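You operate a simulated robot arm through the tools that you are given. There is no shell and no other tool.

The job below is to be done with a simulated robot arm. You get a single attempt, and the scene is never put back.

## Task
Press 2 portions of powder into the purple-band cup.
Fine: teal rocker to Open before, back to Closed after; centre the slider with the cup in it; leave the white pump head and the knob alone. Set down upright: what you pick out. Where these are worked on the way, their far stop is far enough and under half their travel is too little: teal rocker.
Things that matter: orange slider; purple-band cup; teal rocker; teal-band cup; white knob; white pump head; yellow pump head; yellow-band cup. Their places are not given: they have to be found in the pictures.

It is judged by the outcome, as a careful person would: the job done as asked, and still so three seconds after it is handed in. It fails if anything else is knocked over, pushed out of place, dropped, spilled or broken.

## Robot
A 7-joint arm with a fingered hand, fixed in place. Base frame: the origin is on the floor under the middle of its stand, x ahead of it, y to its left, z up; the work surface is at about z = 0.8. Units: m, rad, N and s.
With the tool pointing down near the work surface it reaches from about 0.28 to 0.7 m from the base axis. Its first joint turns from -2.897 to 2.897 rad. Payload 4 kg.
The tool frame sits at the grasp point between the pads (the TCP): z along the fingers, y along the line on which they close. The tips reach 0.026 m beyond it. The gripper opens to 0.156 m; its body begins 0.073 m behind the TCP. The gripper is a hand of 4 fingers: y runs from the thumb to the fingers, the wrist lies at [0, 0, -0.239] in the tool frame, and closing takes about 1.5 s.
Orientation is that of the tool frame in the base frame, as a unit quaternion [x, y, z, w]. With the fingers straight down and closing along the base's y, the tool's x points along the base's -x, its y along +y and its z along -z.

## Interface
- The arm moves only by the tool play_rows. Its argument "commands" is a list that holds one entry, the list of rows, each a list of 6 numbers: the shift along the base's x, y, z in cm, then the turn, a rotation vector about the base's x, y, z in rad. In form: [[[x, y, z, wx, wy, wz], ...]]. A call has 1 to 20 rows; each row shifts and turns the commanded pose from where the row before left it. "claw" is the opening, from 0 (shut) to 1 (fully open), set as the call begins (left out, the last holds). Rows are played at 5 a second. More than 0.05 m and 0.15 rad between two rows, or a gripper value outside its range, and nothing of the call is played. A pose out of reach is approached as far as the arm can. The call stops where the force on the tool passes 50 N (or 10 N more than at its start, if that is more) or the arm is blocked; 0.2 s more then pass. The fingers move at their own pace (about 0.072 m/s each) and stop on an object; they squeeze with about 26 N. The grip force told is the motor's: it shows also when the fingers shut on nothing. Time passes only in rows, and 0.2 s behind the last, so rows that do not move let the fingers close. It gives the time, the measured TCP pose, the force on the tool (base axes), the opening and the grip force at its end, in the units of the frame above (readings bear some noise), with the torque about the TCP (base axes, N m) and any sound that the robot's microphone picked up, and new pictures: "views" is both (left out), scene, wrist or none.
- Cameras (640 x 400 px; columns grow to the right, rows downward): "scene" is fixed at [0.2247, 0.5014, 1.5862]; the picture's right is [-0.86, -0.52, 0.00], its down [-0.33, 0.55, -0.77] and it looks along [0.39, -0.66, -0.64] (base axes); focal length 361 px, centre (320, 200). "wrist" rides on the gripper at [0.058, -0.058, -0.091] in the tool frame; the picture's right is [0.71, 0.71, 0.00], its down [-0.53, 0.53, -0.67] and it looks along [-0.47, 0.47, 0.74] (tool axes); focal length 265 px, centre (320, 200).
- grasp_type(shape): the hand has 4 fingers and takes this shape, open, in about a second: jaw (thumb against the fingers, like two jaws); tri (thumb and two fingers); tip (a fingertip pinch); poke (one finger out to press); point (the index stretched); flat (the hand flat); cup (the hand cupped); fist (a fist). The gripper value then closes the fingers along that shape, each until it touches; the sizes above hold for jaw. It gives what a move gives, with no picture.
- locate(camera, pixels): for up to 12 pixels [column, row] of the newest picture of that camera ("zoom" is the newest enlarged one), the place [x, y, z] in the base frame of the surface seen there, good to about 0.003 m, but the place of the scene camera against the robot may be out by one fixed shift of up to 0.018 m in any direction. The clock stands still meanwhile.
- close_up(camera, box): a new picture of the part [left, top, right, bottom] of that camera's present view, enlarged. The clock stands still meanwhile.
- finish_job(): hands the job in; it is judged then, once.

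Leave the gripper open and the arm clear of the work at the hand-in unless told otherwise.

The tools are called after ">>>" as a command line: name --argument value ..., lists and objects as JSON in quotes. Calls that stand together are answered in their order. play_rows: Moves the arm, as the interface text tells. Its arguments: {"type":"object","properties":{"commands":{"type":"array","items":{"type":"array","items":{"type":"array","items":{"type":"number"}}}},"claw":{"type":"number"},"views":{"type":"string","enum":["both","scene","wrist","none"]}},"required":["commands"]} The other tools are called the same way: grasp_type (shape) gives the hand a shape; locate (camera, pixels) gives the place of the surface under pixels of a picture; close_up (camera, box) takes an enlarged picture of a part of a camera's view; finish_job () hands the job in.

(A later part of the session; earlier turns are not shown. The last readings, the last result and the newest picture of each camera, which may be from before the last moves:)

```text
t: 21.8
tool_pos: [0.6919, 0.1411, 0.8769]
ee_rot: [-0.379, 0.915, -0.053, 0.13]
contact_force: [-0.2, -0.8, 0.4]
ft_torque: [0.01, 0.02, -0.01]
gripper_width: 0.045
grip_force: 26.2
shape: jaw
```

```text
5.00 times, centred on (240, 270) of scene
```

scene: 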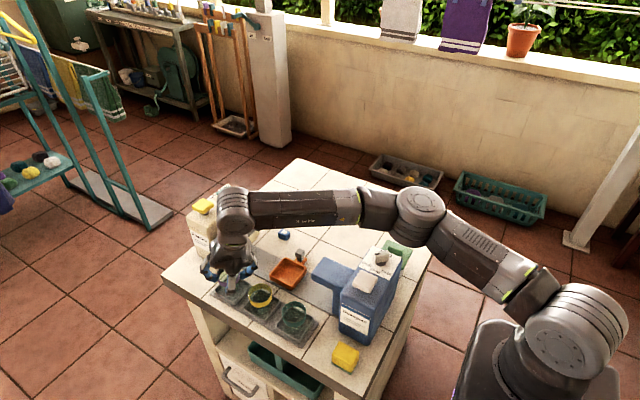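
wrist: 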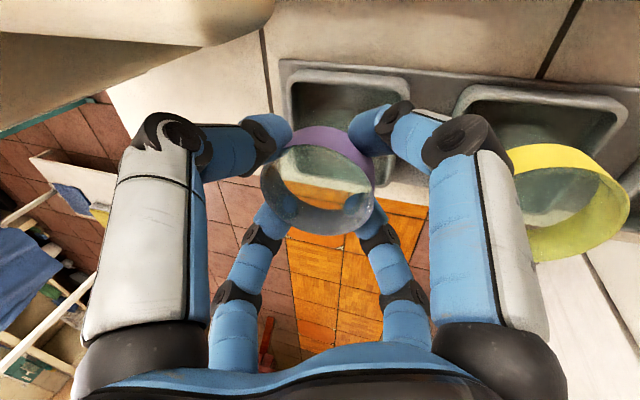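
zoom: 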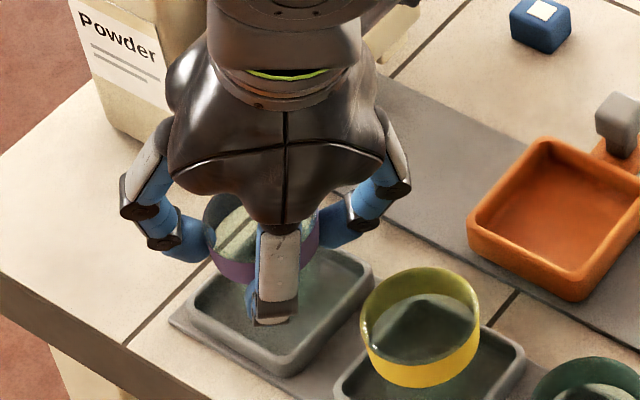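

The cup comes up upright with the hand. I'll lift another 6 cm, carry it over the slider, and keep the same hand orientation.

>>> play_rows --commands '[[[0, 0, 1.5, 0, 0, 0], [0, 0, 1.5, 0, 0, 0], [0, 0, 1.5, 0, 0, 0], [0, 0, 1.5, 0, 0, 0], [-1.6, -1.86, 0, 0, 0, 0], [-1.6, -1.86, 0, 0, 0, 0], [-1.6, -1.86, 0, 0, 0, 0], [-1.6, -1.86, 0, 0, 0, 0], [-1.6, -1.86, 0, 0, 0, 0], [-1.6, -1.86, 0, 0, 0, 0], [0, 0, 0, 0, 0, 0]]]' --views "both"

>>> close_up --camera "scene" --box '[220, 200, 340, 310]'

```text
t: 24.2
tool_pos: [0.5961, 0.0269, 0.9375]
ee_rot: [-0.379, 0.915, -0.052, 0.128]
contact_force: [-0.1, -0.1, -0.1]
ft_torque: [0.0, -0.02, 0.02]
gripper_width: 0.045
grip_force: 26.3
shape: jaw
```

scene: 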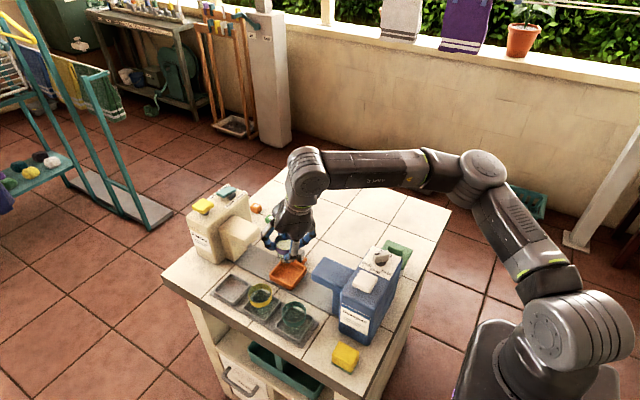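
wrist: 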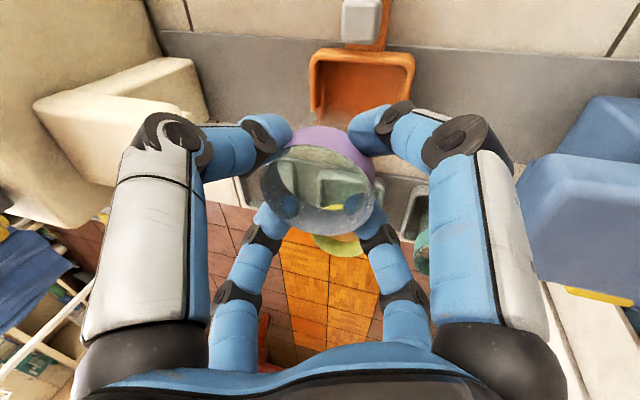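

```text
3.64 times, centred on (280, 255) of scene
```

zoom: 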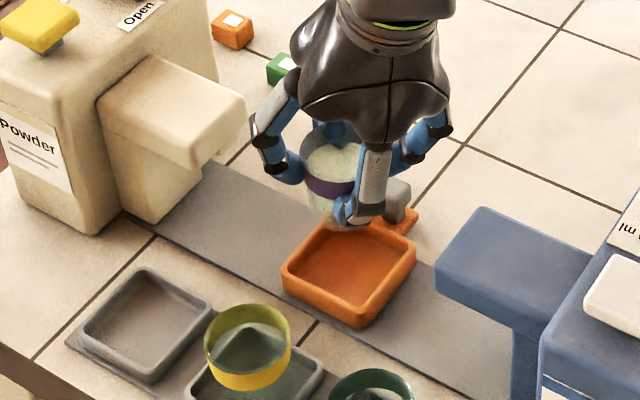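

The cup is over the slider. I'll measure its rim with the wrist camera to centre it precisely over the slider's bin.

>>> close_up --camera "wrist" --box '[250, 110, 390, 250]'

>>> locate --camera "wrist" --pixels '[[264, 186], [372, 192], [310, 232], [320, 133], [283, 220], [350, 223], [300, 148], [362, 60], [362, 95], [320, 85], [408, 85]]'

```text
2.86 times, centred on (320, 180) of wrist
```

zoom: 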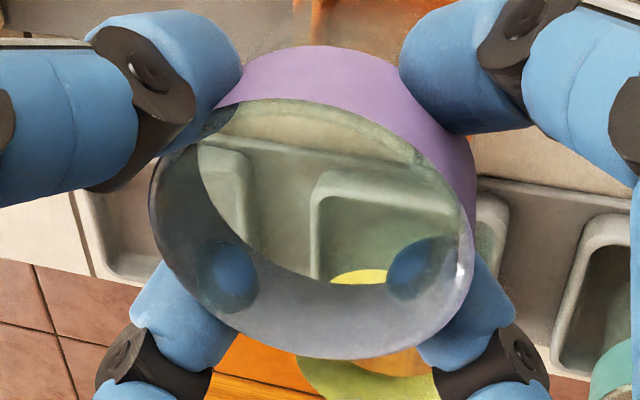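

```text
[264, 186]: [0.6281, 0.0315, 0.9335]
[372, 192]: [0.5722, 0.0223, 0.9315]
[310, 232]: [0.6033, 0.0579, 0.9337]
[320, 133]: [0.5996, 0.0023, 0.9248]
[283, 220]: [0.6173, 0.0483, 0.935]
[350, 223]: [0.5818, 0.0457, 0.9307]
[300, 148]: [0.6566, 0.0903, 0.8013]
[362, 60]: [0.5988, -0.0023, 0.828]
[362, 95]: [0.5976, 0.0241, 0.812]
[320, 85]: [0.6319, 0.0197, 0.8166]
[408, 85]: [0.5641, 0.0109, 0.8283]
```

The cup's rim centre is at (0.600, 0.029) and the slider's centre is at (0.598, 0.0285). I'll shift −2 mm in x and lower to just above the floor.

>>> play_rows --commands '[[[-0.2, 0, -1.2, 0, 0, 0], [0, 0, -1.4, 0, 0, 0], [0, 0, -1.4, 0, 0, 0], [0, 0, -1.3, 0, 0, 0], [0, 0, 0, 0, 0, 0]]]' --views "both"

>>> close_up --camera "scene" --box '[240, 220, 340, 310]'

```text
t: 25.4
tool_pos: [0.5962, 0.029, 0.8842]
ee_rot: [-0.378, 0.915, -0.053, 0.129]
contact_force: [-0.2, -0.7, -0.1]
ft_torque: [0.02, -0.03, -0.01]
gripper_width: 0.0447
grip_force: 26.2
shape: jaw
```

scene: 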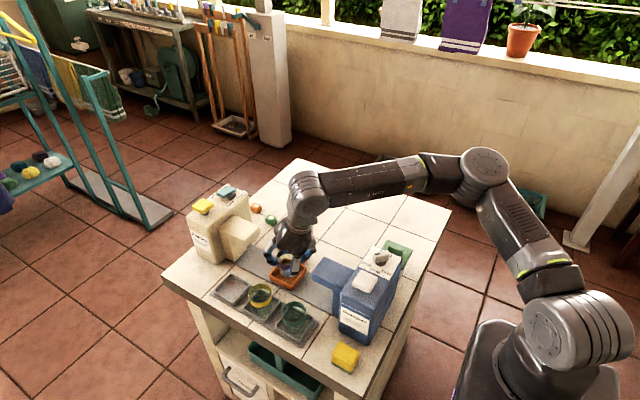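
wrist: 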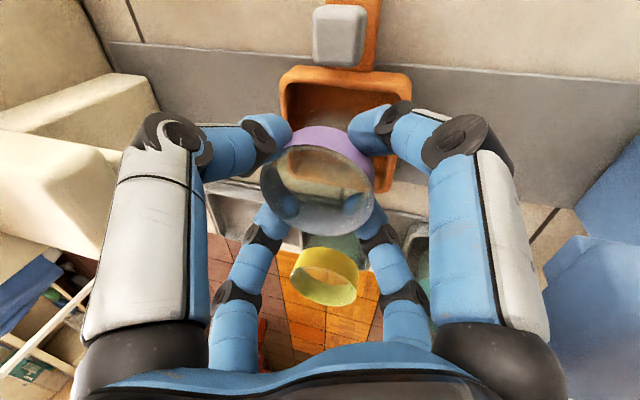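

```text
4.44 times, centred on (290, 265) of scene
```

zoom: 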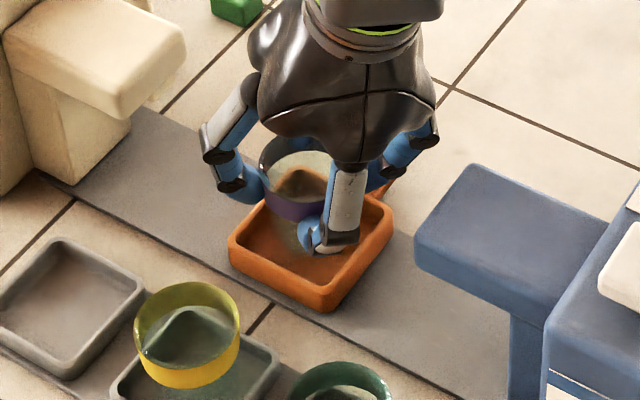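

The cup is just above the bin floor with nothing touching. I'll lower in small steps and watch the vertical force.

>>> play_rows --commands '[[[0, 0, -0.3, 0, 0, 0], [0, 0, -0.3, 0, 0, 0], [0, 0, 0, 0, 0, 0]]]' --views "none"

>>> play_rows --commands '[[[0, 0, -0.2, 0, 0, 0], [0, 0, 0, 0, 0, 0]]]' --views "none"

>>> play_rows --commands '[[[0, 0, -0.15, 0, 0, 0], [0, 0, 0, 0, 0, 0]]]' --views "both"

```text
t: 26.2
tool_pos: [0.5956, 0.0296, 0.8775]
ee_rot: [-0.379, 0.915, -0.052, 0.129]
contact_force: [-0.8, 0.6, -1.1]
ft_torque: [-0.02, -0.01, 0.0]
gripper_width: 0.0447
grip_force: 25.9
shape: jaw
```

```text
t: 26.8
tool_pos: [0.5946, 0.0292, 0.8767]
ee_rot: [-0.378, 0.915, -0.054, 0.129]
contact_force: [-0.2, -0.3, -0.2]
ft_torque: [-0.01, 0.02, -0.01]
gripper_width: 0.0447
grip_force: 27.1
shape: jaw
```

```text
t: 27.4
tool_pos: [0.5953, 0.028, 0.8754]
ee_rot: [-0.378, 0.915, -0.054, 0.129]
contact_force: [0.1, -0.5, -0.3]
ft_torque: [0.0, 0.01, 0.01]
gripper_width: 0.0449
grip_force: 25.5
shape: jaw
```

scene: 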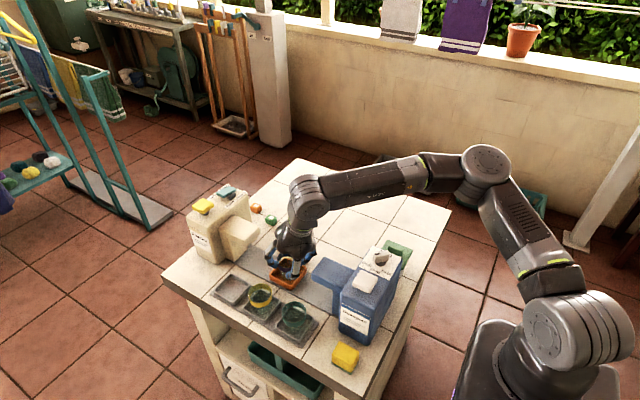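
wrist: 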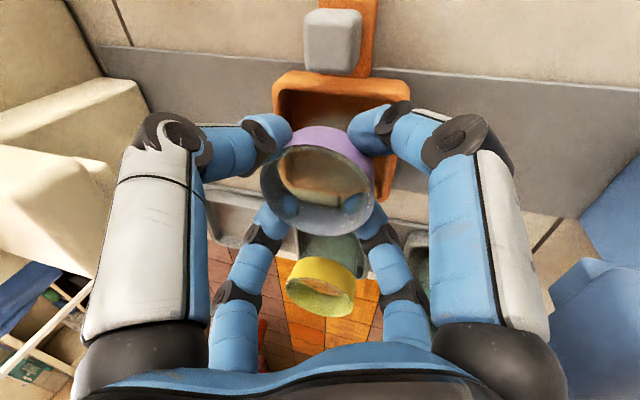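

There is no contact yet at z ≈ 0.875. I'll keep lowering in 1.5 mm steps.

>>> play_rows --commands '[[[0, 0, -0.15, 0, 0, 0], [0, 0, 0, 0, 0, 0]]]' --views "none"

>>> play_rows --commands '[[[0, 0, -0.15, 0, 0, 0], [0, 0, 0, 0, 0, 0]]]' --views "wrist"

>>> locate --camera "wrist" --pixels '[[264, 186], [372, 192], [310, 232], [320, 133], [283, 220], [350, 223]]'

```text
t: 28.0
tool_pos: [0.5944, 0.0297, 0.8729]
ee_rot: [-0.379, 0.915, -0.054, 0.129]
contact_force: [0.0, 0.1, -1.1]
ft_torque: [0.03, 0.0, 0.04]
gripper_width: 0.045
grip_force: 26.3
shape: jaw
```

```text
t: 28.6
tool_pos: [0.5943, 0.0283, 0.873]
ee_rot: [-0.379, 0.915, -0.054, 0.129]
contact_force: [-1.1, 0.5, -1.0]
ft_torque: [0.01, 0.02, 0.04]
gripper_width: 0.0447
grip_force: 25.5
shape: jaw
```

wrist: 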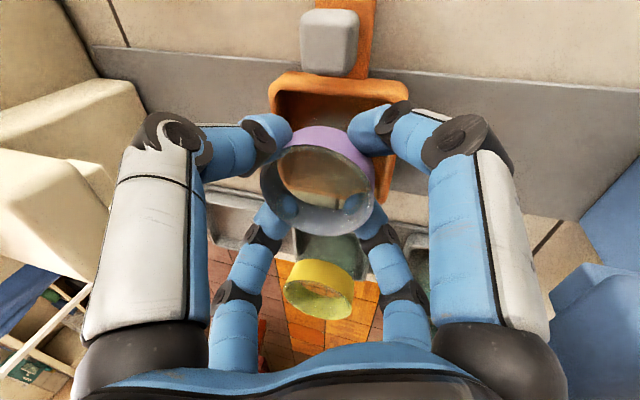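

```text
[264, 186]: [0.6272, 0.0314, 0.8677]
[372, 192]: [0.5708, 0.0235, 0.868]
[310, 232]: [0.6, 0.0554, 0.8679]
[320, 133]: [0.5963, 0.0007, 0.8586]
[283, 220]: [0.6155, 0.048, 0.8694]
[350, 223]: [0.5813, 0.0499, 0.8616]
```

The rim is centred at (0.599, 0.029) and about 0.868 high, so the cup is close to seated. I'll take smaller steps until there's a clear upward force.

>>> play_rows --commands '[[[0, 0, -0.15, 0, 0, 0], [0, 0, 0, 0, 0, 0]]]' --views "none"

>>> play_rows --commands '[[[0, 0, -0.1, 0, 0, 0], [0, 0, 0, 0, 0, 0]]]' --views "none"

>>> play_rows --commands '[[[0, 0, -0.1, 0, 0, 0], [0, 0, 0, 0, 0, 0]]]' --views "scene"

>>> close_up --camera "scene" --box '[250, 235, 330, 300]'

```text
t: 29.2
tool_pos: [0.5939, 0.0292, 0.8723]
ee_rot: [-0.38, 0.914, -0.054, 0.131]
contact_force: [1.3, -0.1, 7.7]
ft_torque: [-0.01, 0.06, 0.0]
gripper_width: 0.0448
grip_force: 26.1
shape: jaw
```

```text
t: 29.8
tool_pos: [0.5936, 0.0294, 0.8694]
ee_rot: [-0.378, 0.915, -0.053, 0.13]
contact_force: [1.0, 0.3, 12.6]
ft_torque: [-0.07, 0.12, 0.01]
gripper_width: 0.0451
grip_force: 25.7
shape: jaw
```

```text
t: 30.4
tool_pos: [0.5955, 0.0287, 0.8698]
ee_rot: [-0.379, 0.915, -0.053, 0.13]
contact_force: [0.4, -0.2, 20.5]
ft_torque: [-0.08, 0.14, 0.06]
gripper_width: 0.0456
grip_force: 26.1
shape: jaw
```

scene: 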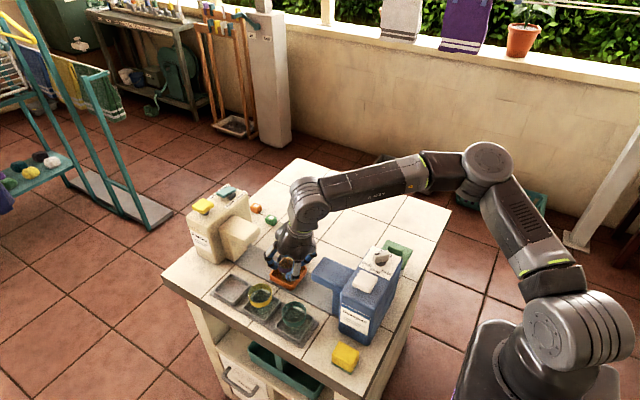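

```text
6.15 times, centred on (290, 268) of scene
```

zoom: 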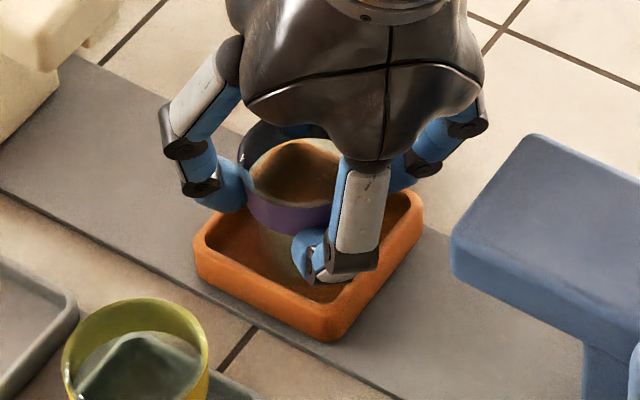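

The cup is seated, with a 20 N upward force. I'll ease up 2 mm, then open the fingers only part way so they clear the rim without reaching the bin walls.

>>> play_rows --commands '[[[0, 0, 0.2, 0, 0, 0], [0, 0, 0, 0, 0, 0]]]' --views "none"

>>> play_rows --commands '[[[0, 0, 0, 0, 0, 0], [0, 0, 0, 0, 0, 0], [0, 0, 0, 0, 0, 0], [0, 0, 0, 0, 0, 0]]]' --claw 0.43 --views "both"

>>> close_up --camera "scene" --box '[250, 235, 330, 300]'

```text
t: 31.0
tool_pos: [0.5939, 0.0284, 0.8701]
ee_rot: [-0.38, 0.915, -0.053, 0.128]
contact_force: [-0.5, 1.0, 11.5]
ft_torque: [-0.04, 0.18, -0.01]
gripper_width: 0.0453
grip_force: 26.0
shape: jaw
```

```text
t: 32.0
tool_pos: [0.595, 0.0289, 0.8699]
ee_rot: [-0.379, 0.915, -0.053, 0.13]
contact_force: [0.0, 0.3, 0.3]
ft_torque: [-0.02, 0.0, -0.01]
gripper_width: 0.0667
grip_force: 0.0
shape: jaw
```

scene: 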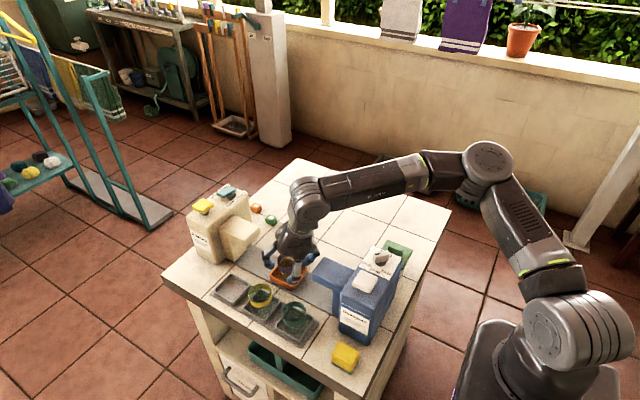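
wrist: 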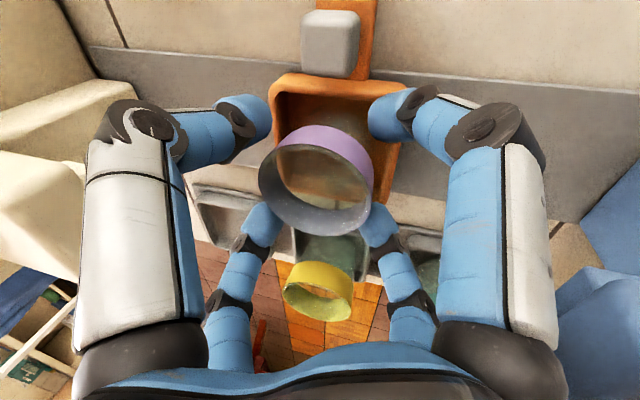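

```text
6.15 times, centred on (290, 268) of scene
```

zoom: 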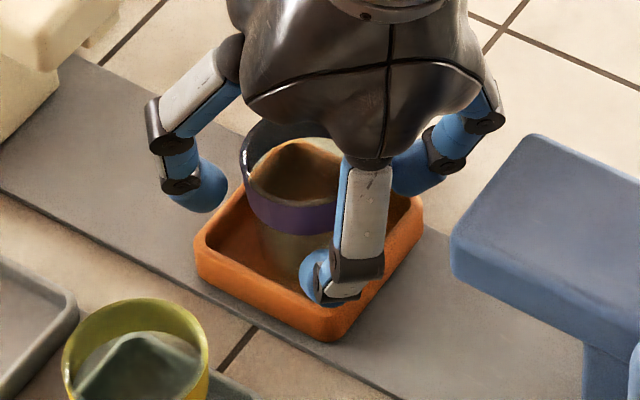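

The cup is released and stands upright in the bin. I'll rise straight up slowly, then open wider.

>>> play_rows --commands '[[[0, 0, 0.4, 0, 0, 0], [0, 0, 0.6, 0, 0, 0], [0, 0, 0.8, 0, 0, 0], [0, 0, 1.0, 0, 0, 0]]]' --claw 0.48 --views "wrist"

>>> play_rows --commands '[[[0, 0, 1.5, 0, 0, 0], [0, 0, 2.0, 0, 0, 0], [0, 0, 2.0, 0, 0, 0], [0, 0, 2.0, 0, 0, 0], [0, 0, 0, 0, 0, 0]]]' --views "both"

```text
t: 33.0
tool_pos: [0.5938, 0.0298, 0.8983]
ee_rot: [-0.38, 0.914, -0.054, 0.128]
contact_force: [0.0, 1.0, -0.1]
ft_torque: [0.04, 0.02, -0.03]
gripper_width: 0.0743
grip_force: 0.1
shape: jaw
```

wrist: 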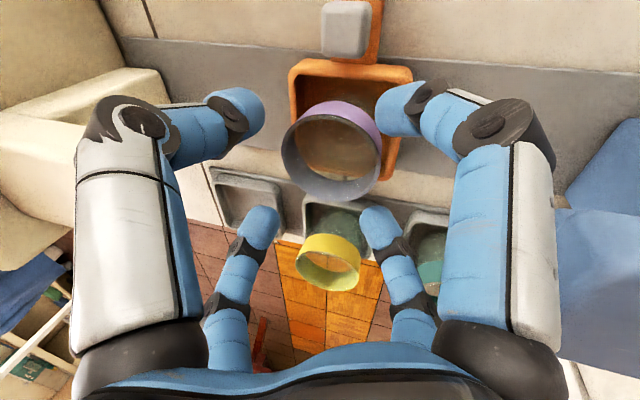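

```text
t: 34.2
tool_pos: [0.596, 0.0291, 0.9725]
ee_rot: [-0.379, 0.915, -0.054, 0.129]
contact_force: [-0.1, -0.3, 0.6]
ft_torque: [0.05, 0.0, -0.01]
gripper_width: 0.0746
grip_force: 0.1
shape: jaw
```

scene: 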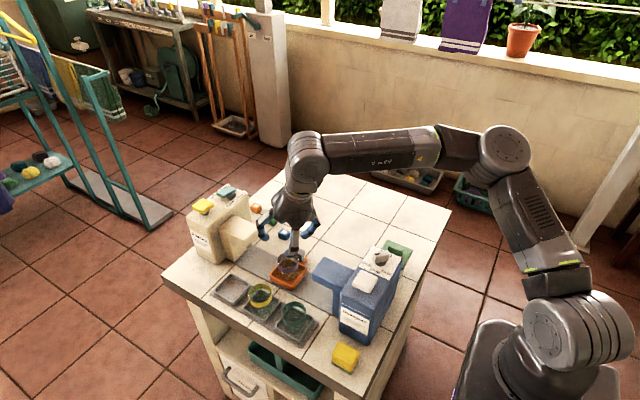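
wrist: 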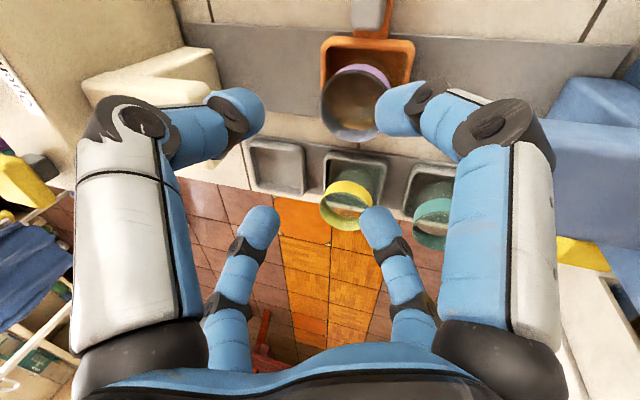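

The purple cup stands in the slider. Next I need a way to move the slider by its grey knob without touching the cup. I'll back off to a clear place, bring the hand upright at yaw 0, and look at the "point" and "tip" shapes.

>>> play_rows --commands '[[[-1.5, -1.5, 3.0, 0, 0.14, 0], [-1.5, -1.5, 3.0, 0, 0.14, 0], [-1.5, -1.5, 1.5, 0, 0, -0.1309], [-1.5, -1.5, 1.5, 0, 0, -0.1309], [-1.5, -1.5, 1.5, 0, 0, -0.1309], [-1.5, -1.5, 1.5, 0, 0, -0.1309], [-1.5, -1.5, 1.5, 0, 0, -0.1309], [-1.5, -1.5, 1.5, 0, 0, -0.1309], [0, 0, 0, 0, 0, 0]]]' --views "none"

>>> grasp_type --shape "point"

>>> play_rows --commands '[[[0, 0, 0, 0, 0, 0], [0, 0, 0, 0, 0, 0]]]' --views "both"

>>> close_up --camera "scene" --box '[290, 80, 450, 220]'

```text
t: 36.2
tool_pos: [0.4748, -0.0935, 1.1227]
ee_rot: [0.001, 1.0, 0.001, 0.0]
contact_force: [0.2, 0.2, 0.2]
ft_torque: [0.01, 0.03, -0.02]
gripper_width: 0.0743
grip_force: 0.0
shape: jaw
```

```text
t: 37.1
tool_pos: [0.4744, -0.0941, 1.1224]
ee_rot: [0.0, 1.0, 0.001, 0.0]
contact_force: [0.5, 0.1, 0.0]
ft_torque: [0.01, -0.04, 0.01]
gripper_width: 0.0002
grip_force: 0.0
shape: point
```

```text
t: 37.7
tool_pos: [0.4748, -0.0933, 1.1231]
ee_rot: [0.0, 1.0, 0.0, 0.0]
contact_force: [-0.2, -0.4, -0.3]
ft_torque: [0.01, 0.0, 0.01]
gripper_width: 0.0
grip_force: 0.1
shape: point
```

scene: 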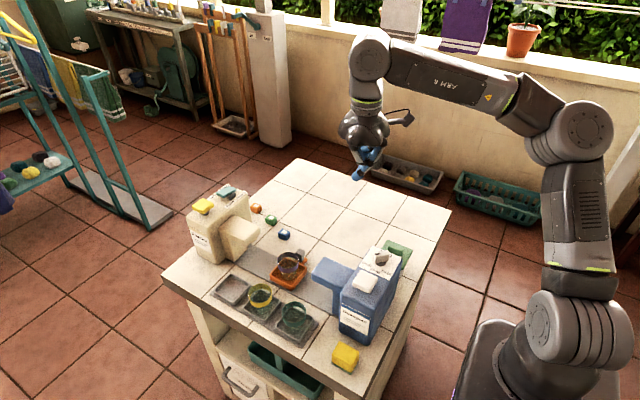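
wrist: 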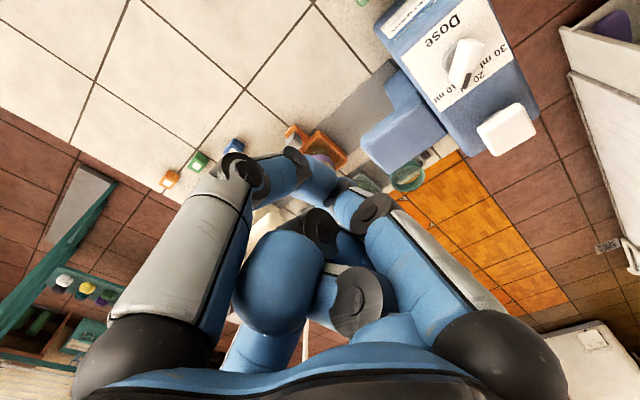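

```text
2.86 times, centred on (370, 150) of scene
```

zoom: 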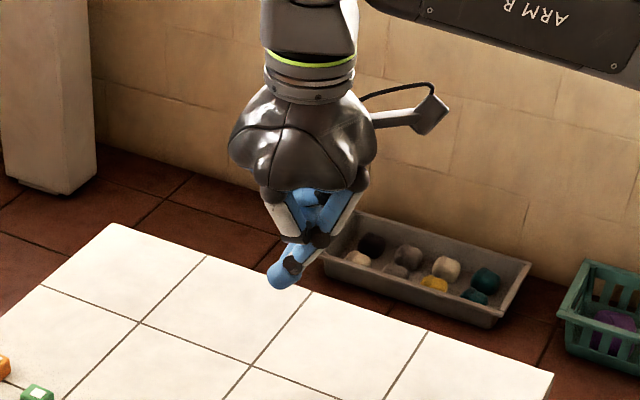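

The "point" shape is much slimmer: three fingers fold under the palm and one reaches out, with its tip at (278,275) in the enlargement. I'll locate the tip and the folded fingers.

>>> locate --camera "zoom" --pixels '[[276, 280], [278, 270], [296, 255], [310, 245], [285, 230], [295, 210], [345, 215], [325, 200], [352, 195], [270, 195], [320, 245]]'

>>> locate --camera "wrist" --pixels '[[320, 185], [335, 190], [280, 170], [290, 280], [360, 300], [375, 210], [250, 165], [355, 205], [320, 230], [345, 215]]'

>>> close_up --camera "wrist" --box '[200, 120, 440, 350]'

>>> close_up --camera "scene" --box '[335, 110, 405, 190]'

```text
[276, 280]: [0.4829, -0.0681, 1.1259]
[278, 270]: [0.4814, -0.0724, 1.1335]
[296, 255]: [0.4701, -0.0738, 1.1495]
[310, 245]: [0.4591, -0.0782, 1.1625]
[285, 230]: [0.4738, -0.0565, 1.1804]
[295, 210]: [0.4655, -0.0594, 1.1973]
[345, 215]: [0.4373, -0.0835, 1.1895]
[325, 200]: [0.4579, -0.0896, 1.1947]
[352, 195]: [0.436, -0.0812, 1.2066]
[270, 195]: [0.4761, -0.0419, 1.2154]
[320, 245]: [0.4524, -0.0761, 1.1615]
```

```text
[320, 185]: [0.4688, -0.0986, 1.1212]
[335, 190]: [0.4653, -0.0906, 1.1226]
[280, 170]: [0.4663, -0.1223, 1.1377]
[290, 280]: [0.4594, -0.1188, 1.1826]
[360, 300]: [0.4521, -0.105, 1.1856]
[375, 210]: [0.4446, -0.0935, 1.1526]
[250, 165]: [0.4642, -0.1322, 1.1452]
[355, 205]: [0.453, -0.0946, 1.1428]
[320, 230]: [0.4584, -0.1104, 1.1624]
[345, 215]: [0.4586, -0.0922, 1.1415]
```

```text
1.74 times, centred on (320, 235) of wrist
```

zoom: 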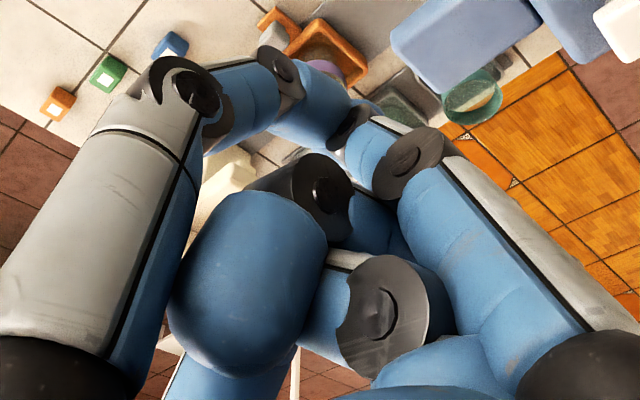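

```text
5.00 times, centred on (370, 150) of scene
```

zoom: 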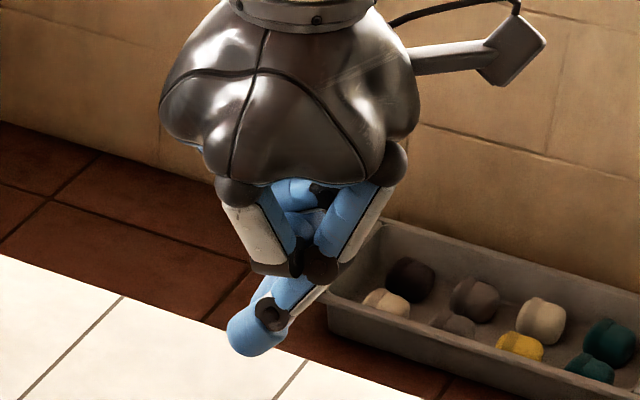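

"Point" is compact enough to push the knob without coming near the cup. The arm is now out of the way, so I'll look at the slider, knob and cup in the scene picture.

>>> close_up --camera "scene" --box '[260, 235, 324, 295]'

```text
6.67 times, centred on (292, 265) of scene
```

zoom: 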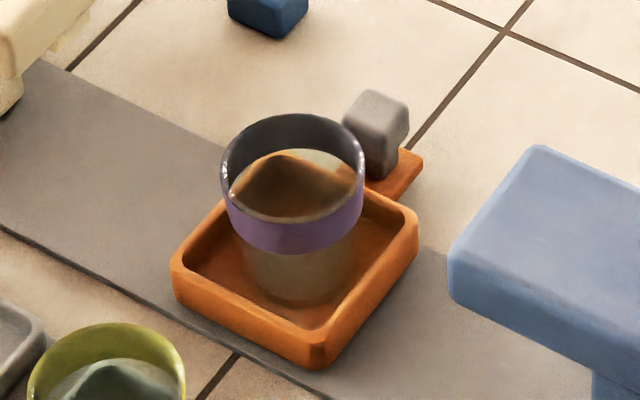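

I'll locate the knob's faces, its tab and the slider walls.

>>> locate --camera "zoom" --pixels '[[375, 103], [360, 110], [392, 108], [400, 130], [395, 160], [378, 165], [385, 140], [412, 165], [405, 185], [415, 235], [320, 350], [180, 280]]'

```text
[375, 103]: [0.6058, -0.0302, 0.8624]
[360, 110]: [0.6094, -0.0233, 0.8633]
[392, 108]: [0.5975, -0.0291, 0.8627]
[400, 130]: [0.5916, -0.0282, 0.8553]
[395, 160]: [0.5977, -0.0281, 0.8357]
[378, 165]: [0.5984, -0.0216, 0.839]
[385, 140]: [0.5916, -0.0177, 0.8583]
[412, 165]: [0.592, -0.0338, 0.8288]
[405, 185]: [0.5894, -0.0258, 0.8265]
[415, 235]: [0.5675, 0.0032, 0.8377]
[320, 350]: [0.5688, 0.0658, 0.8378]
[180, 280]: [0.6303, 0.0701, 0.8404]
```

I'll check the extents of both spouts, since the palm passes near them while pushing the knob.

>>> locate --camera "scene" --pixels '[[317, 270], [341, 260], [334, 284], [366, 270], [316, 280], [336, 292], [224, 226], [259, 235], [239, 219], [238, 244], [256, 240], [238, 252]]'

>>> close_up --camera "scene" --box '[200, 200, 280, 270]'

```text
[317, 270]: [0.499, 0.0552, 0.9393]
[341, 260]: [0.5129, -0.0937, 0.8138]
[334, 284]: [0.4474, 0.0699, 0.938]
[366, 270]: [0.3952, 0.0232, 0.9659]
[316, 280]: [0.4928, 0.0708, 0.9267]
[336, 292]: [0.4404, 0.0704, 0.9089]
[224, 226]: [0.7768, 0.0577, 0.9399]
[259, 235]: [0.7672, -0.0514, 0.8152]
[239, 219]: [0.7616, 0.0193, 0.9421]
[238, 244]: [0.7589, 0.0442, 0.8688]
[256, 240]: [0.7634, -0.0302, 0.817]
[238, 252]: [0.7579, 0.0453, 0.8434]
```

```text
5.71 times, centred on (240, 235) of scene
```

zoom: 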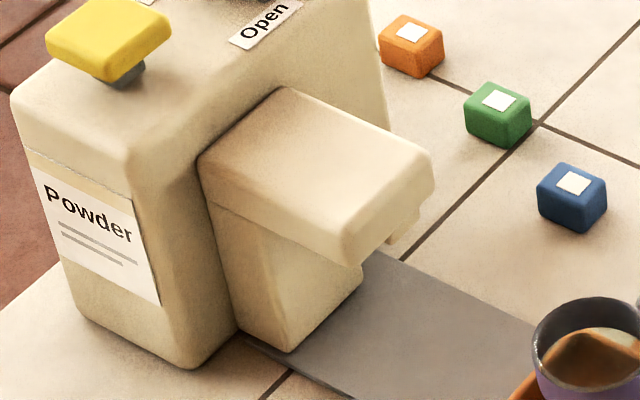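

>>> locate --camera "zoom" --pixels '[[212, 165], [280, 98], [422, 155], [345, 238], [350, 258], [430, 190], [405, 232], [325, 310], [285, 345], [250, 300], [310, 260], [395, 240]]'

```text
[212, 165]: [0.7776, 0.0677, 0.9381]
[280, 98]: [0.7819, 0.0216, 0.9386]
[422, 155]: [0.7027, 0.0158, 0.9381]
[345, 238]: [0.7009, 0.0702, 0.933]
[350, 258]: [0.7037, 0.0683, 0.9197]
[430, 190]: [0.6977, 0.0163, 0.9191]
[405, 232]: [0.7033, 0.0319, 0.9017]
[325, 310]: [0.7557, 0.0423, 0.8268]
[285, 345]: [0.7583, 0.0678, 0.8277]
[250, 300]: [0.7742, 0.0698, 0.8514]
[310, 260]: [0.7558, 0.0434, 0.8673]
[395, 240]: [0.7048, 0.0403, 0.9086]
```

I want a firm figure for the scene camera's shift. I'll locate the cup's rim in the scene picture and compare it with the wrist camera's (0.599, 0.029, 0.868).

>>> close_up --camera "scene" --box '[268, 243, 308, 283]'

```text
10.00 times, centred on (288, 263) of scene
```

zoom: 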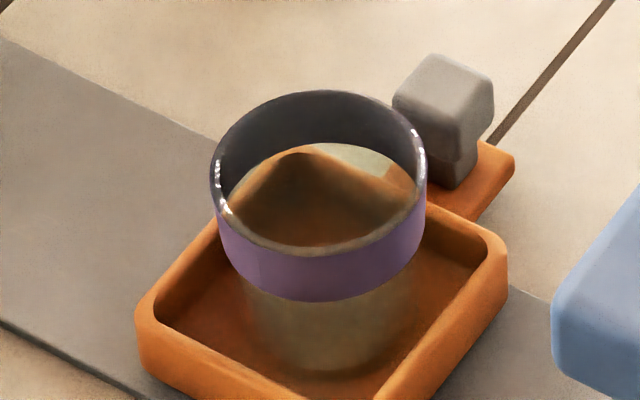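

>>> locate --camera "zoom" --pixels '[[214, 175], [421, 170], [320, 93], [316, 252], [240, 225], [400, 225], [250, 112], [390, 110], [440, 65], [490, 90], [405, 100], [505, 165]]'

```text
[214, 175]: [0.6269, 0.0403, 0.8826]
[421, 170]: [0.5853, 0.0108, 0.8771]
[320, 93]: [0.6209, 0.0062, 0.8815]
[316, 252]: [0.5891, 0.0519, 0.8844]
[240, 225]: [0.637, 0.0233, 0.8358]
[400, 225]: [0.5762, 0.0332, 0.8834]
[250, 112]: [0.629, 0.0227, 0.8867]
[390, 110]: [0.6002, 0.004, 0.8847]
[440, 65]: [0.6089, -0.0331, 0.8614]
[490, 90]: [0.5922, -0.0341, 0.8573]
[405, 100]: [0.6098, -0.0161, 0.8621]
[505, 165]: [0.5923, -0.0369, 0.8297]
```

The scene shift is about (+0.004, 0, +0.014), so I'll correct scene readings by that. The true places are:
- **Knob cap:** x 0.587–0.607, y −0.035 to −0.016, top 0.848.
- **Yellow head:** about (0.823, 0.067, 0.983).
- **Rocker Open end:** about (0.823, 0.004, 0.975).
- **Spout slab:** y 0.012–0.07.

I'll bring the pointing finger down on the −x side of the knob, stopping above it first.

>>> play_rows --commands '[[[1.35, 0.845, -2.88, 0, -0.1, 0], [1.35, 0.845, -2.88, 0, 0, 0], [1.35, 0.845, -2.88, 0, 0, 0], [1.35, 0.845, -2.88, 0, 0, 0], [1.35, 0.845, -2.88, 0, 0, 0], [1.35, 0.845, -2.88, 0, 0, 0], [0, 0, 0, 0, 0, 0]]]' --views "both"

>>> close_up --camera "scene" --box '[240, 160, 350, 290]'

```text
t: 39.3
tool_pos: [0.5551, -0.0411, 0.9488]
ee_rot: [0.0, 0.999, 0.001, 0.051]
contact_force: [0.0, -0.1, -0.9]
ft_torque: [0.01, -0.02, -0.02]
gripper_width: 0.0
grip_force: 0.1
shape: point
```

scene: 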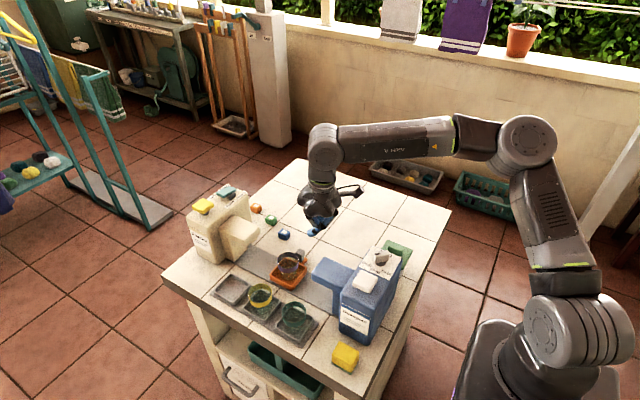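
wrist: 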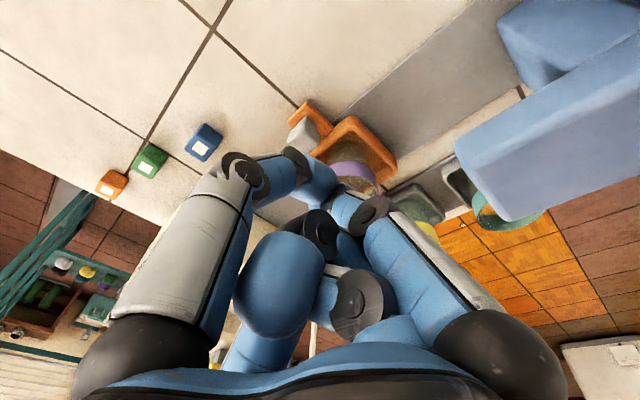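

```text
3.08 times, centred on (295, 225) of scene
```

zoom: 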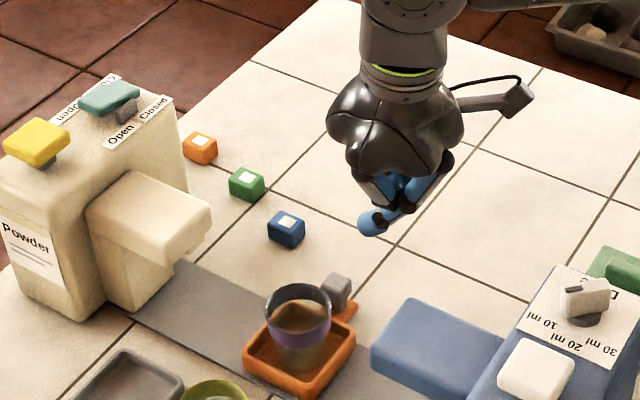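

I'll locate the fingertip and the small coloured cubes, so the hand stays clear of them as it moves along.

>>> locate --camera "zoom" --pixels '[[366, 228], [372, 222], [380, 218], [368, 215], [286, 218], [295, 240], [246, 178], [200, 143], [375, 235], [407, 208], [390, 205]]'

>>> locate --camera "wrist" --pixels '[[320, 175], [330, 190], [300, 180], [203, 142], [300, 128], [285, 165], [350, 145]]'

```text
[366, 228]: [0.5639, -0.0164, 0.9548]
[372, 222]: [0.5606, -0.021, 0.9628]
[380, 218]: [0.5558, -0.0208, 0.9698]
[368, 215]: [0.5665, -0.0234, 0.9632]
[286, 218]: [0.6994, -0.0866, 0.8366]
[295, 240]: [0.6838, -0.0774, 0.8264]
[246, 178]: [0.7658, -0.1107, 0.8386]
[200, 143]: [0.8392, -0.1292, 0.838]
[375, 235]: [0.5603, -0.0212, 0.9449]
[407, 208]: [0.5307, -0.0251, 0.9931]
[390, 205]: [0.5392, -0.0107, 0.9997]
```

```text
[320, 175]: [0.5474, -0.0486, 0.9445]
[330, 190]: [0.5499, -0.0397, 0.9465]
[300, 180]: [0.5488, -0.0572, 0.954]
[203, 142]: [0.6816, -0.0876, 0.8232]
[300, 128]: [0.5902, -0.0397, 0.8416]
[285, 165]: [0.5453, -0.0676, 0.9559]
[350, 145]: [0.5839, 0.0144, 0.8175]
```

The fingertip is about 2 cm below the TCP and 1.5 cm towards +y. The blue cube at (0.69, −0.087), 0.823 high, stays under the hand. I'll lower to knob height on its −x side.

>>> play_rows --commands '[[[0.2, -0.05, -2.0, 0, 0, 0], [0.2, -0.05, -2.0, 0, 0, 0], [0.2, -0.05, -2.0, 0, 0, 0], [0.1, 0, -2.0, 0, 0, 0], [0, 0, -1.2, 0, 0, 0], [0, 0, -0.9, 0, 0, 0], [0, 0, 0, 0, 0, 0]]]' --views "both"

>>> close_up --camera "scene" --box '[250, 200, 350, 290]'

>>> close_up --camera "wrist" --box '[220, 60, 460, 210]'

```text
t: 40.9
tool_pos: [0.5636, -0.0418, 0.8483]
ee_rot: [0.0, 0.999, 0.0, 0.05]
contact_force: [-0.1, 1.0, 0.1]
ft_torque: [-0.02, 0.01, 0.01]
gripper_width: 0.15
grip_force: 0.1
shape: point
```

scene: 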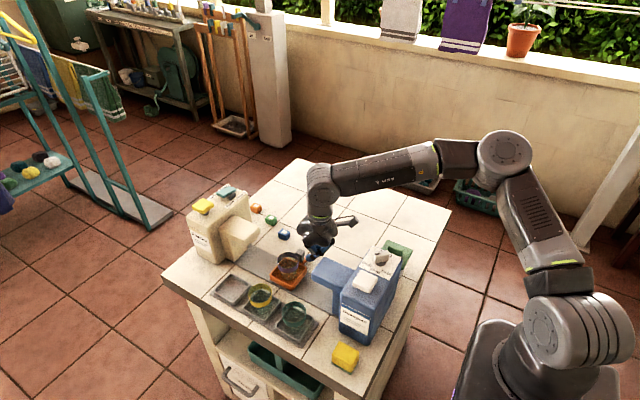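
wrist: 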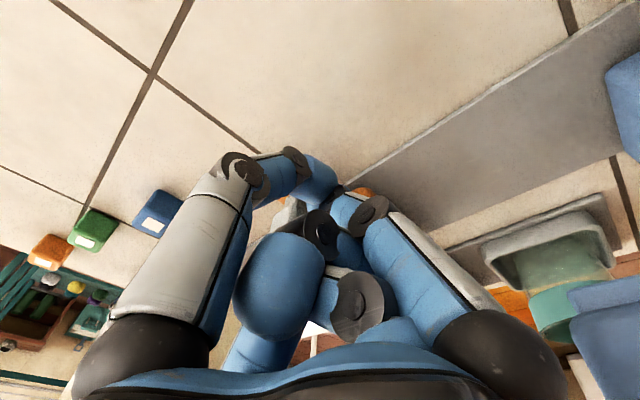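

```text
4.44 times, centred on (300, 245) of scene
```

zoom: 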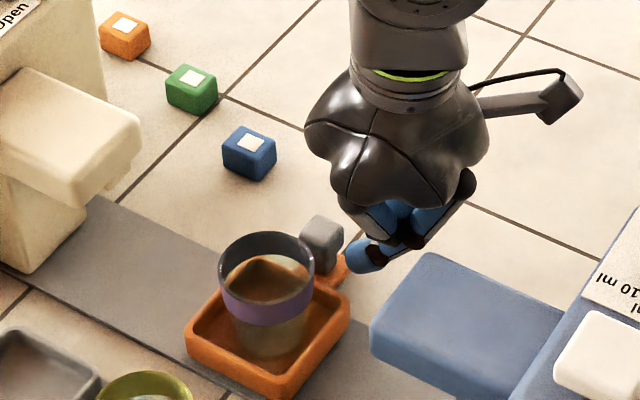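

```text
2.67 times, centred on (340, 135) of wrist
```

zoom: 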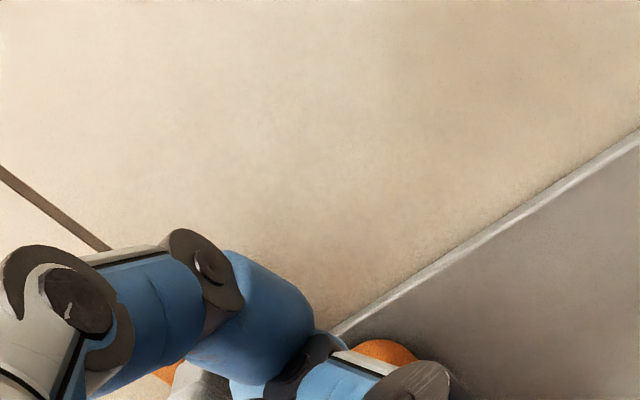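

The fingertip is beside the knob on its −x side, at (360,258) in the enlargement, with the knob at (322,240). I'll confirm its position before pushing.

>>> close_up --camera "scene" --box '[275, 225, 335, 285]'

```text
6.67 times, centred on (305, 255) of scene
```

zoom: 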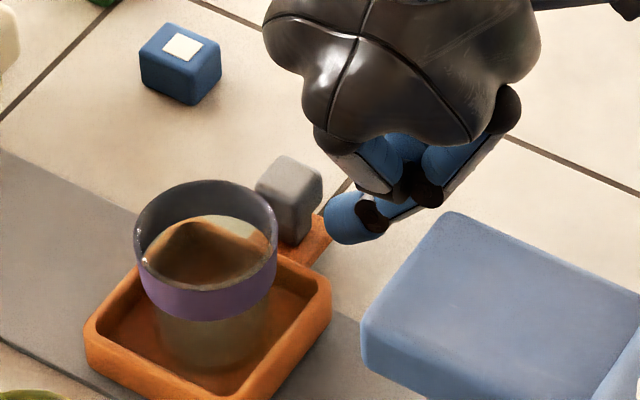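

>>> locate --camera "zoom" --pixels '[[340, 220], [350, 235], [335, 235], [355, 210], [375, 215], [290, 170], [312, 180], [310, 210], [345, 243], [400, 185]]'

```text
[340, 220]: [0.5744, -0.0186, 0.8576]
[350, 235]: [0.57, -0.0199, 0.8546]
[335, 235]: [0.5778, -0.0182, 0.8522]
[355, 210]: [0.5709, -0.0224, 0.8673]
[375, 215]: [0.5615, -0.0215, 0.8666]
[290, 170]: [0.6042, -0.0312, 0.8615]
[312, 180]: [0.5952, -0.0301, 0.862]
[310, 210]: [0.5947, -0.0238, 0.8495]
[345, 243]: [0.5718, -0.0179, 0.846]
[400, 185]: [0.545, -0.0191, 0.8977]
```

The finger is aligned with the knob, about 1.4 cm short of its −x face. I'll push gently in +x for the first few centimetres and read the force.

>>> play_rows --commands '[[[0.5, 0, 0, 0, -0.02, 0], [0.5, 0, 0, 0, -0.02, 0], [0.4, 0, 0, 0, -0.02, 0], [0.4, 0, 0, 0, -0.02, 0], [0.5, 0, 0, 0, -0.02, 0], [0.5, 0, 0, 0, -0.02, 0], [0.5, 0, 0, 0, -0.02, 0]]]' --views "scene"

>>> close_up --camera "scene" --box '[250, 215, 340, 290]'

```text
t: 42.5
tool_pos: [0.5954, -0.0409, 0.8491]
ee_rot: [0.0, 0.993, 0.0, 0.121]
contact_force: [-0.9, 0.1, 0.4]
ft_torque: [-0.01, 0.03, 0.0]
gripper_width: 0.15
grip_force: 0.1
shape: point
```

scene: 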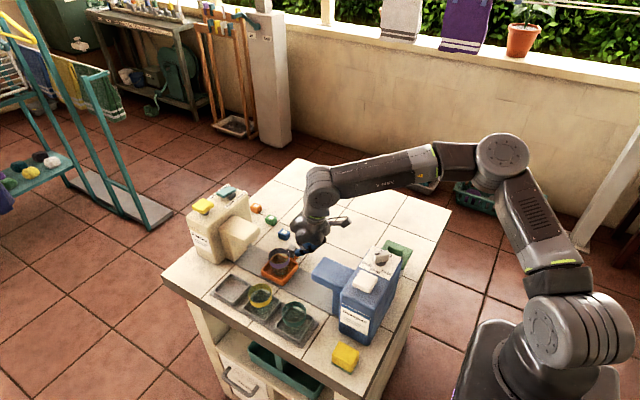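

```text
5.33 times, centred on (295, 252) of scene
```

zoom: 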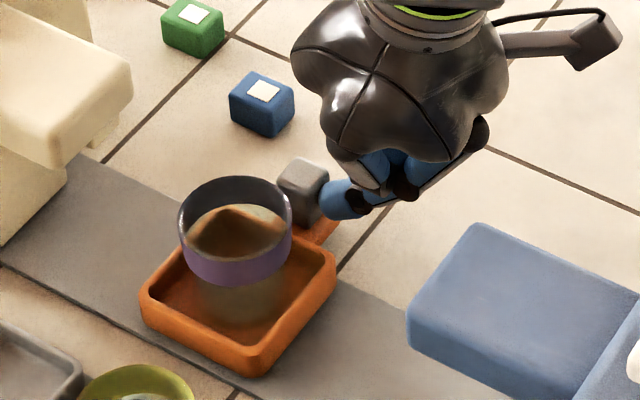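

The slider moves freely with almost no force, and the cup rides upright. I'll keep pushing 8 cm and lean slightly more on the way.

>>> play_rows --commands '[[[0.6, 0, 0, 0, -0.013, 0], [0.8, 0, 0, 0, -0.013, 0], [0.8, 0, 0, 0, -0.013, 0], [0.8, 0, 0, 0, -0.013, 0], [0.8, 0, 0, 0, -0.013, 0], [0.8, 0, 0, 0, -0.013, 0], [0.8, 0, 0, 0, -0.013, 0], [0.8, 0, 0, 0, -0.013, 0], [0.8, 0, 0, 0, -0.013, 0], [0.5, 0, 0, 0, -0.013, 0]]]' --views "scene"

>>> close_up --camera "scene" --box '[210, 190, 310, 290]'

```text
t: 44.7
tool_pos: [0.6702, -0.0425, 0.8497]
ee_rot: [0.0, 0.983, 0.0, 0.184]
contact_force: [-0.2, -0.2, -0.2]
ft_torque: [0.01, -0.01, -0.02]
gripper_width: 0.15
grip_force: 0.1
shape: point
```

scene: 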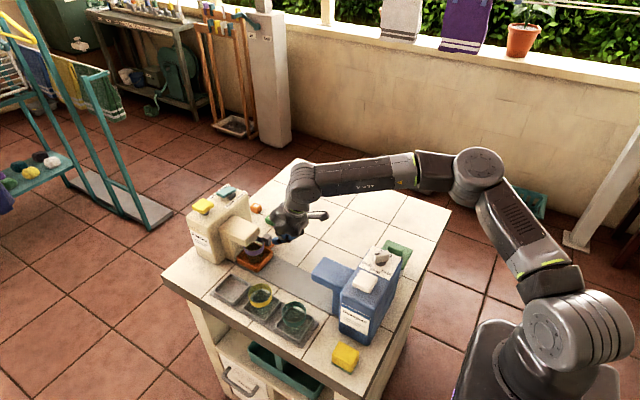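

```text
4.00 times, centred on (260, 240) of scene
```

zoom: 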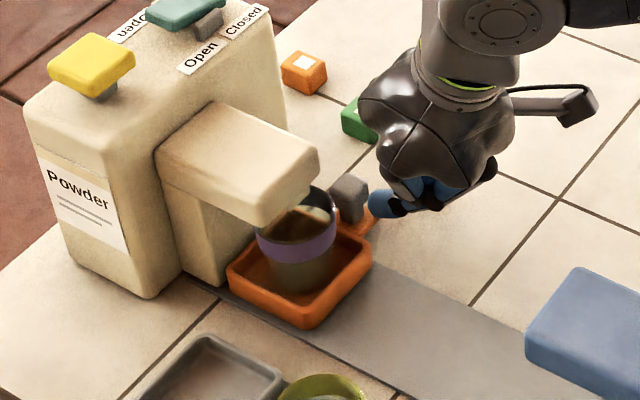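

The cup is moving under the spout. I'll continue in smaller steps and watch for the end stop.

>>> play_rows --commands '[[[0.4, 0, 0, 0, 0, 0], [0.4, 0, 0, 0, 0, 0], [0.4, 0, 0, 0, 0, 0], [0.3, 0, 0, 0, 0, 0]]]' --views "scene"

>>> close_up --camera "scene" --box '[215, 215, 295, 285]'

```text
t: 45.7
tool_pos: [0.6844, -0.0416, 0.8517]
ee_rot: [0.0, 0.983, 0.001, 0.184]
contact_force: [-33.8, -2.1, 14.2]
ft_torque: [0.19, 0.16, 0.41]
gripper_width: 0.0
grip_force: 0.1
shape: point
```

scene: 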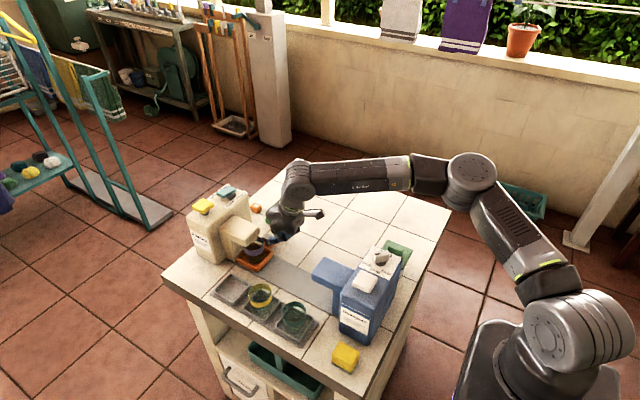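

```text
5.71 times, centred on (255, 250) of scene
```

zoom: 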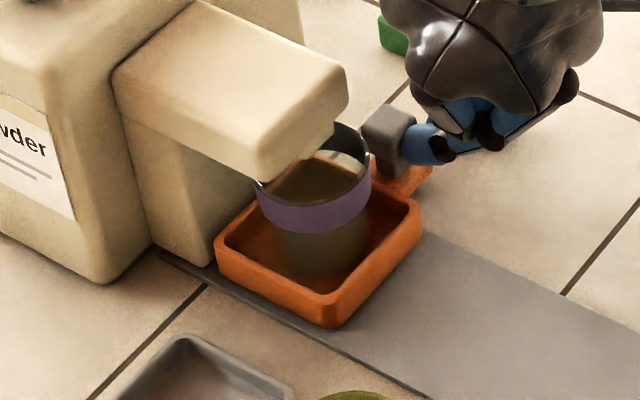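

The force rose to 34 N, so the slider is at its powder-end stop with the cup under the spout. I'll back the finger off and rise clear.

>>> play_rows --commands '[[[-0.3, 0, 0, 0, 0, 0], [-0.7, 0, 0, 0, 0, 0], [-1.0, -0.3, 0, 0, 0, 0], [-1.0, -0.5, 1.0, 0, 0, 0], [-1.0, -0.5, 2.0, 0, 0, 0], [-1.0, -0.5, 3.0, 0, 0, 0], [-1.0, -0.5, 3.0, 0, 0, 0], [0, 0, 3.0, 0, 0, 0], [0, 0, 3.0, 0, 0, 0], [0, 0, 3.0, 0, 0, 0]]]' --views "both"

>>> close_up --camera "scene" --box '[215, 215, 295, 285]'

```text
t: 47.9
tool_pos: [0.6253, -0.0673, 1.0296]
ee_rot: [-0.001, 0.983, -0.001, 0.184]
contact_force: [0.9, -0.7, 0.0]
ft_torque: [0.01, 0.04, 0.03]
gripper_width: 0.1501
grip_force: 0.0
shape: point
```

scene: 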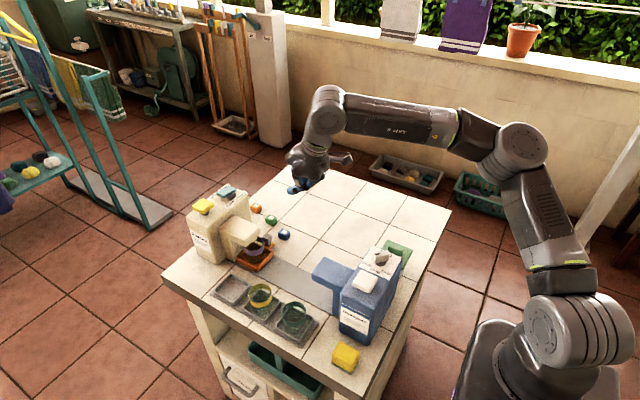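
wrist: 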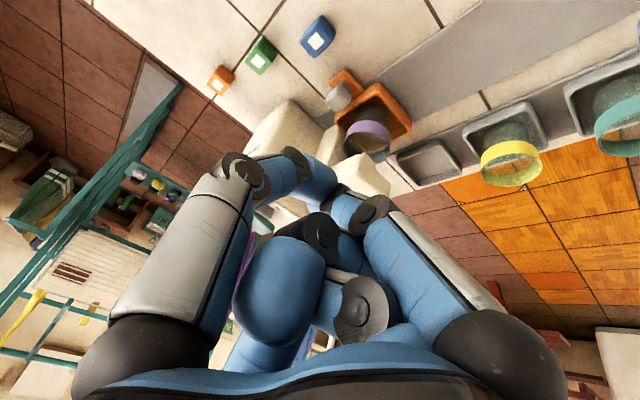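

```text
5.71 times, centred on (255, 250) of scene
```

zoom: 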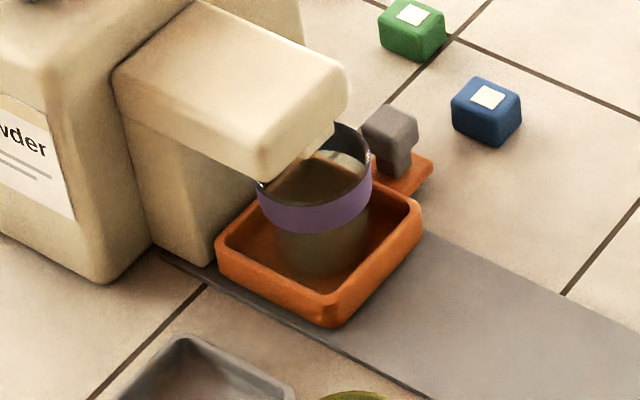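

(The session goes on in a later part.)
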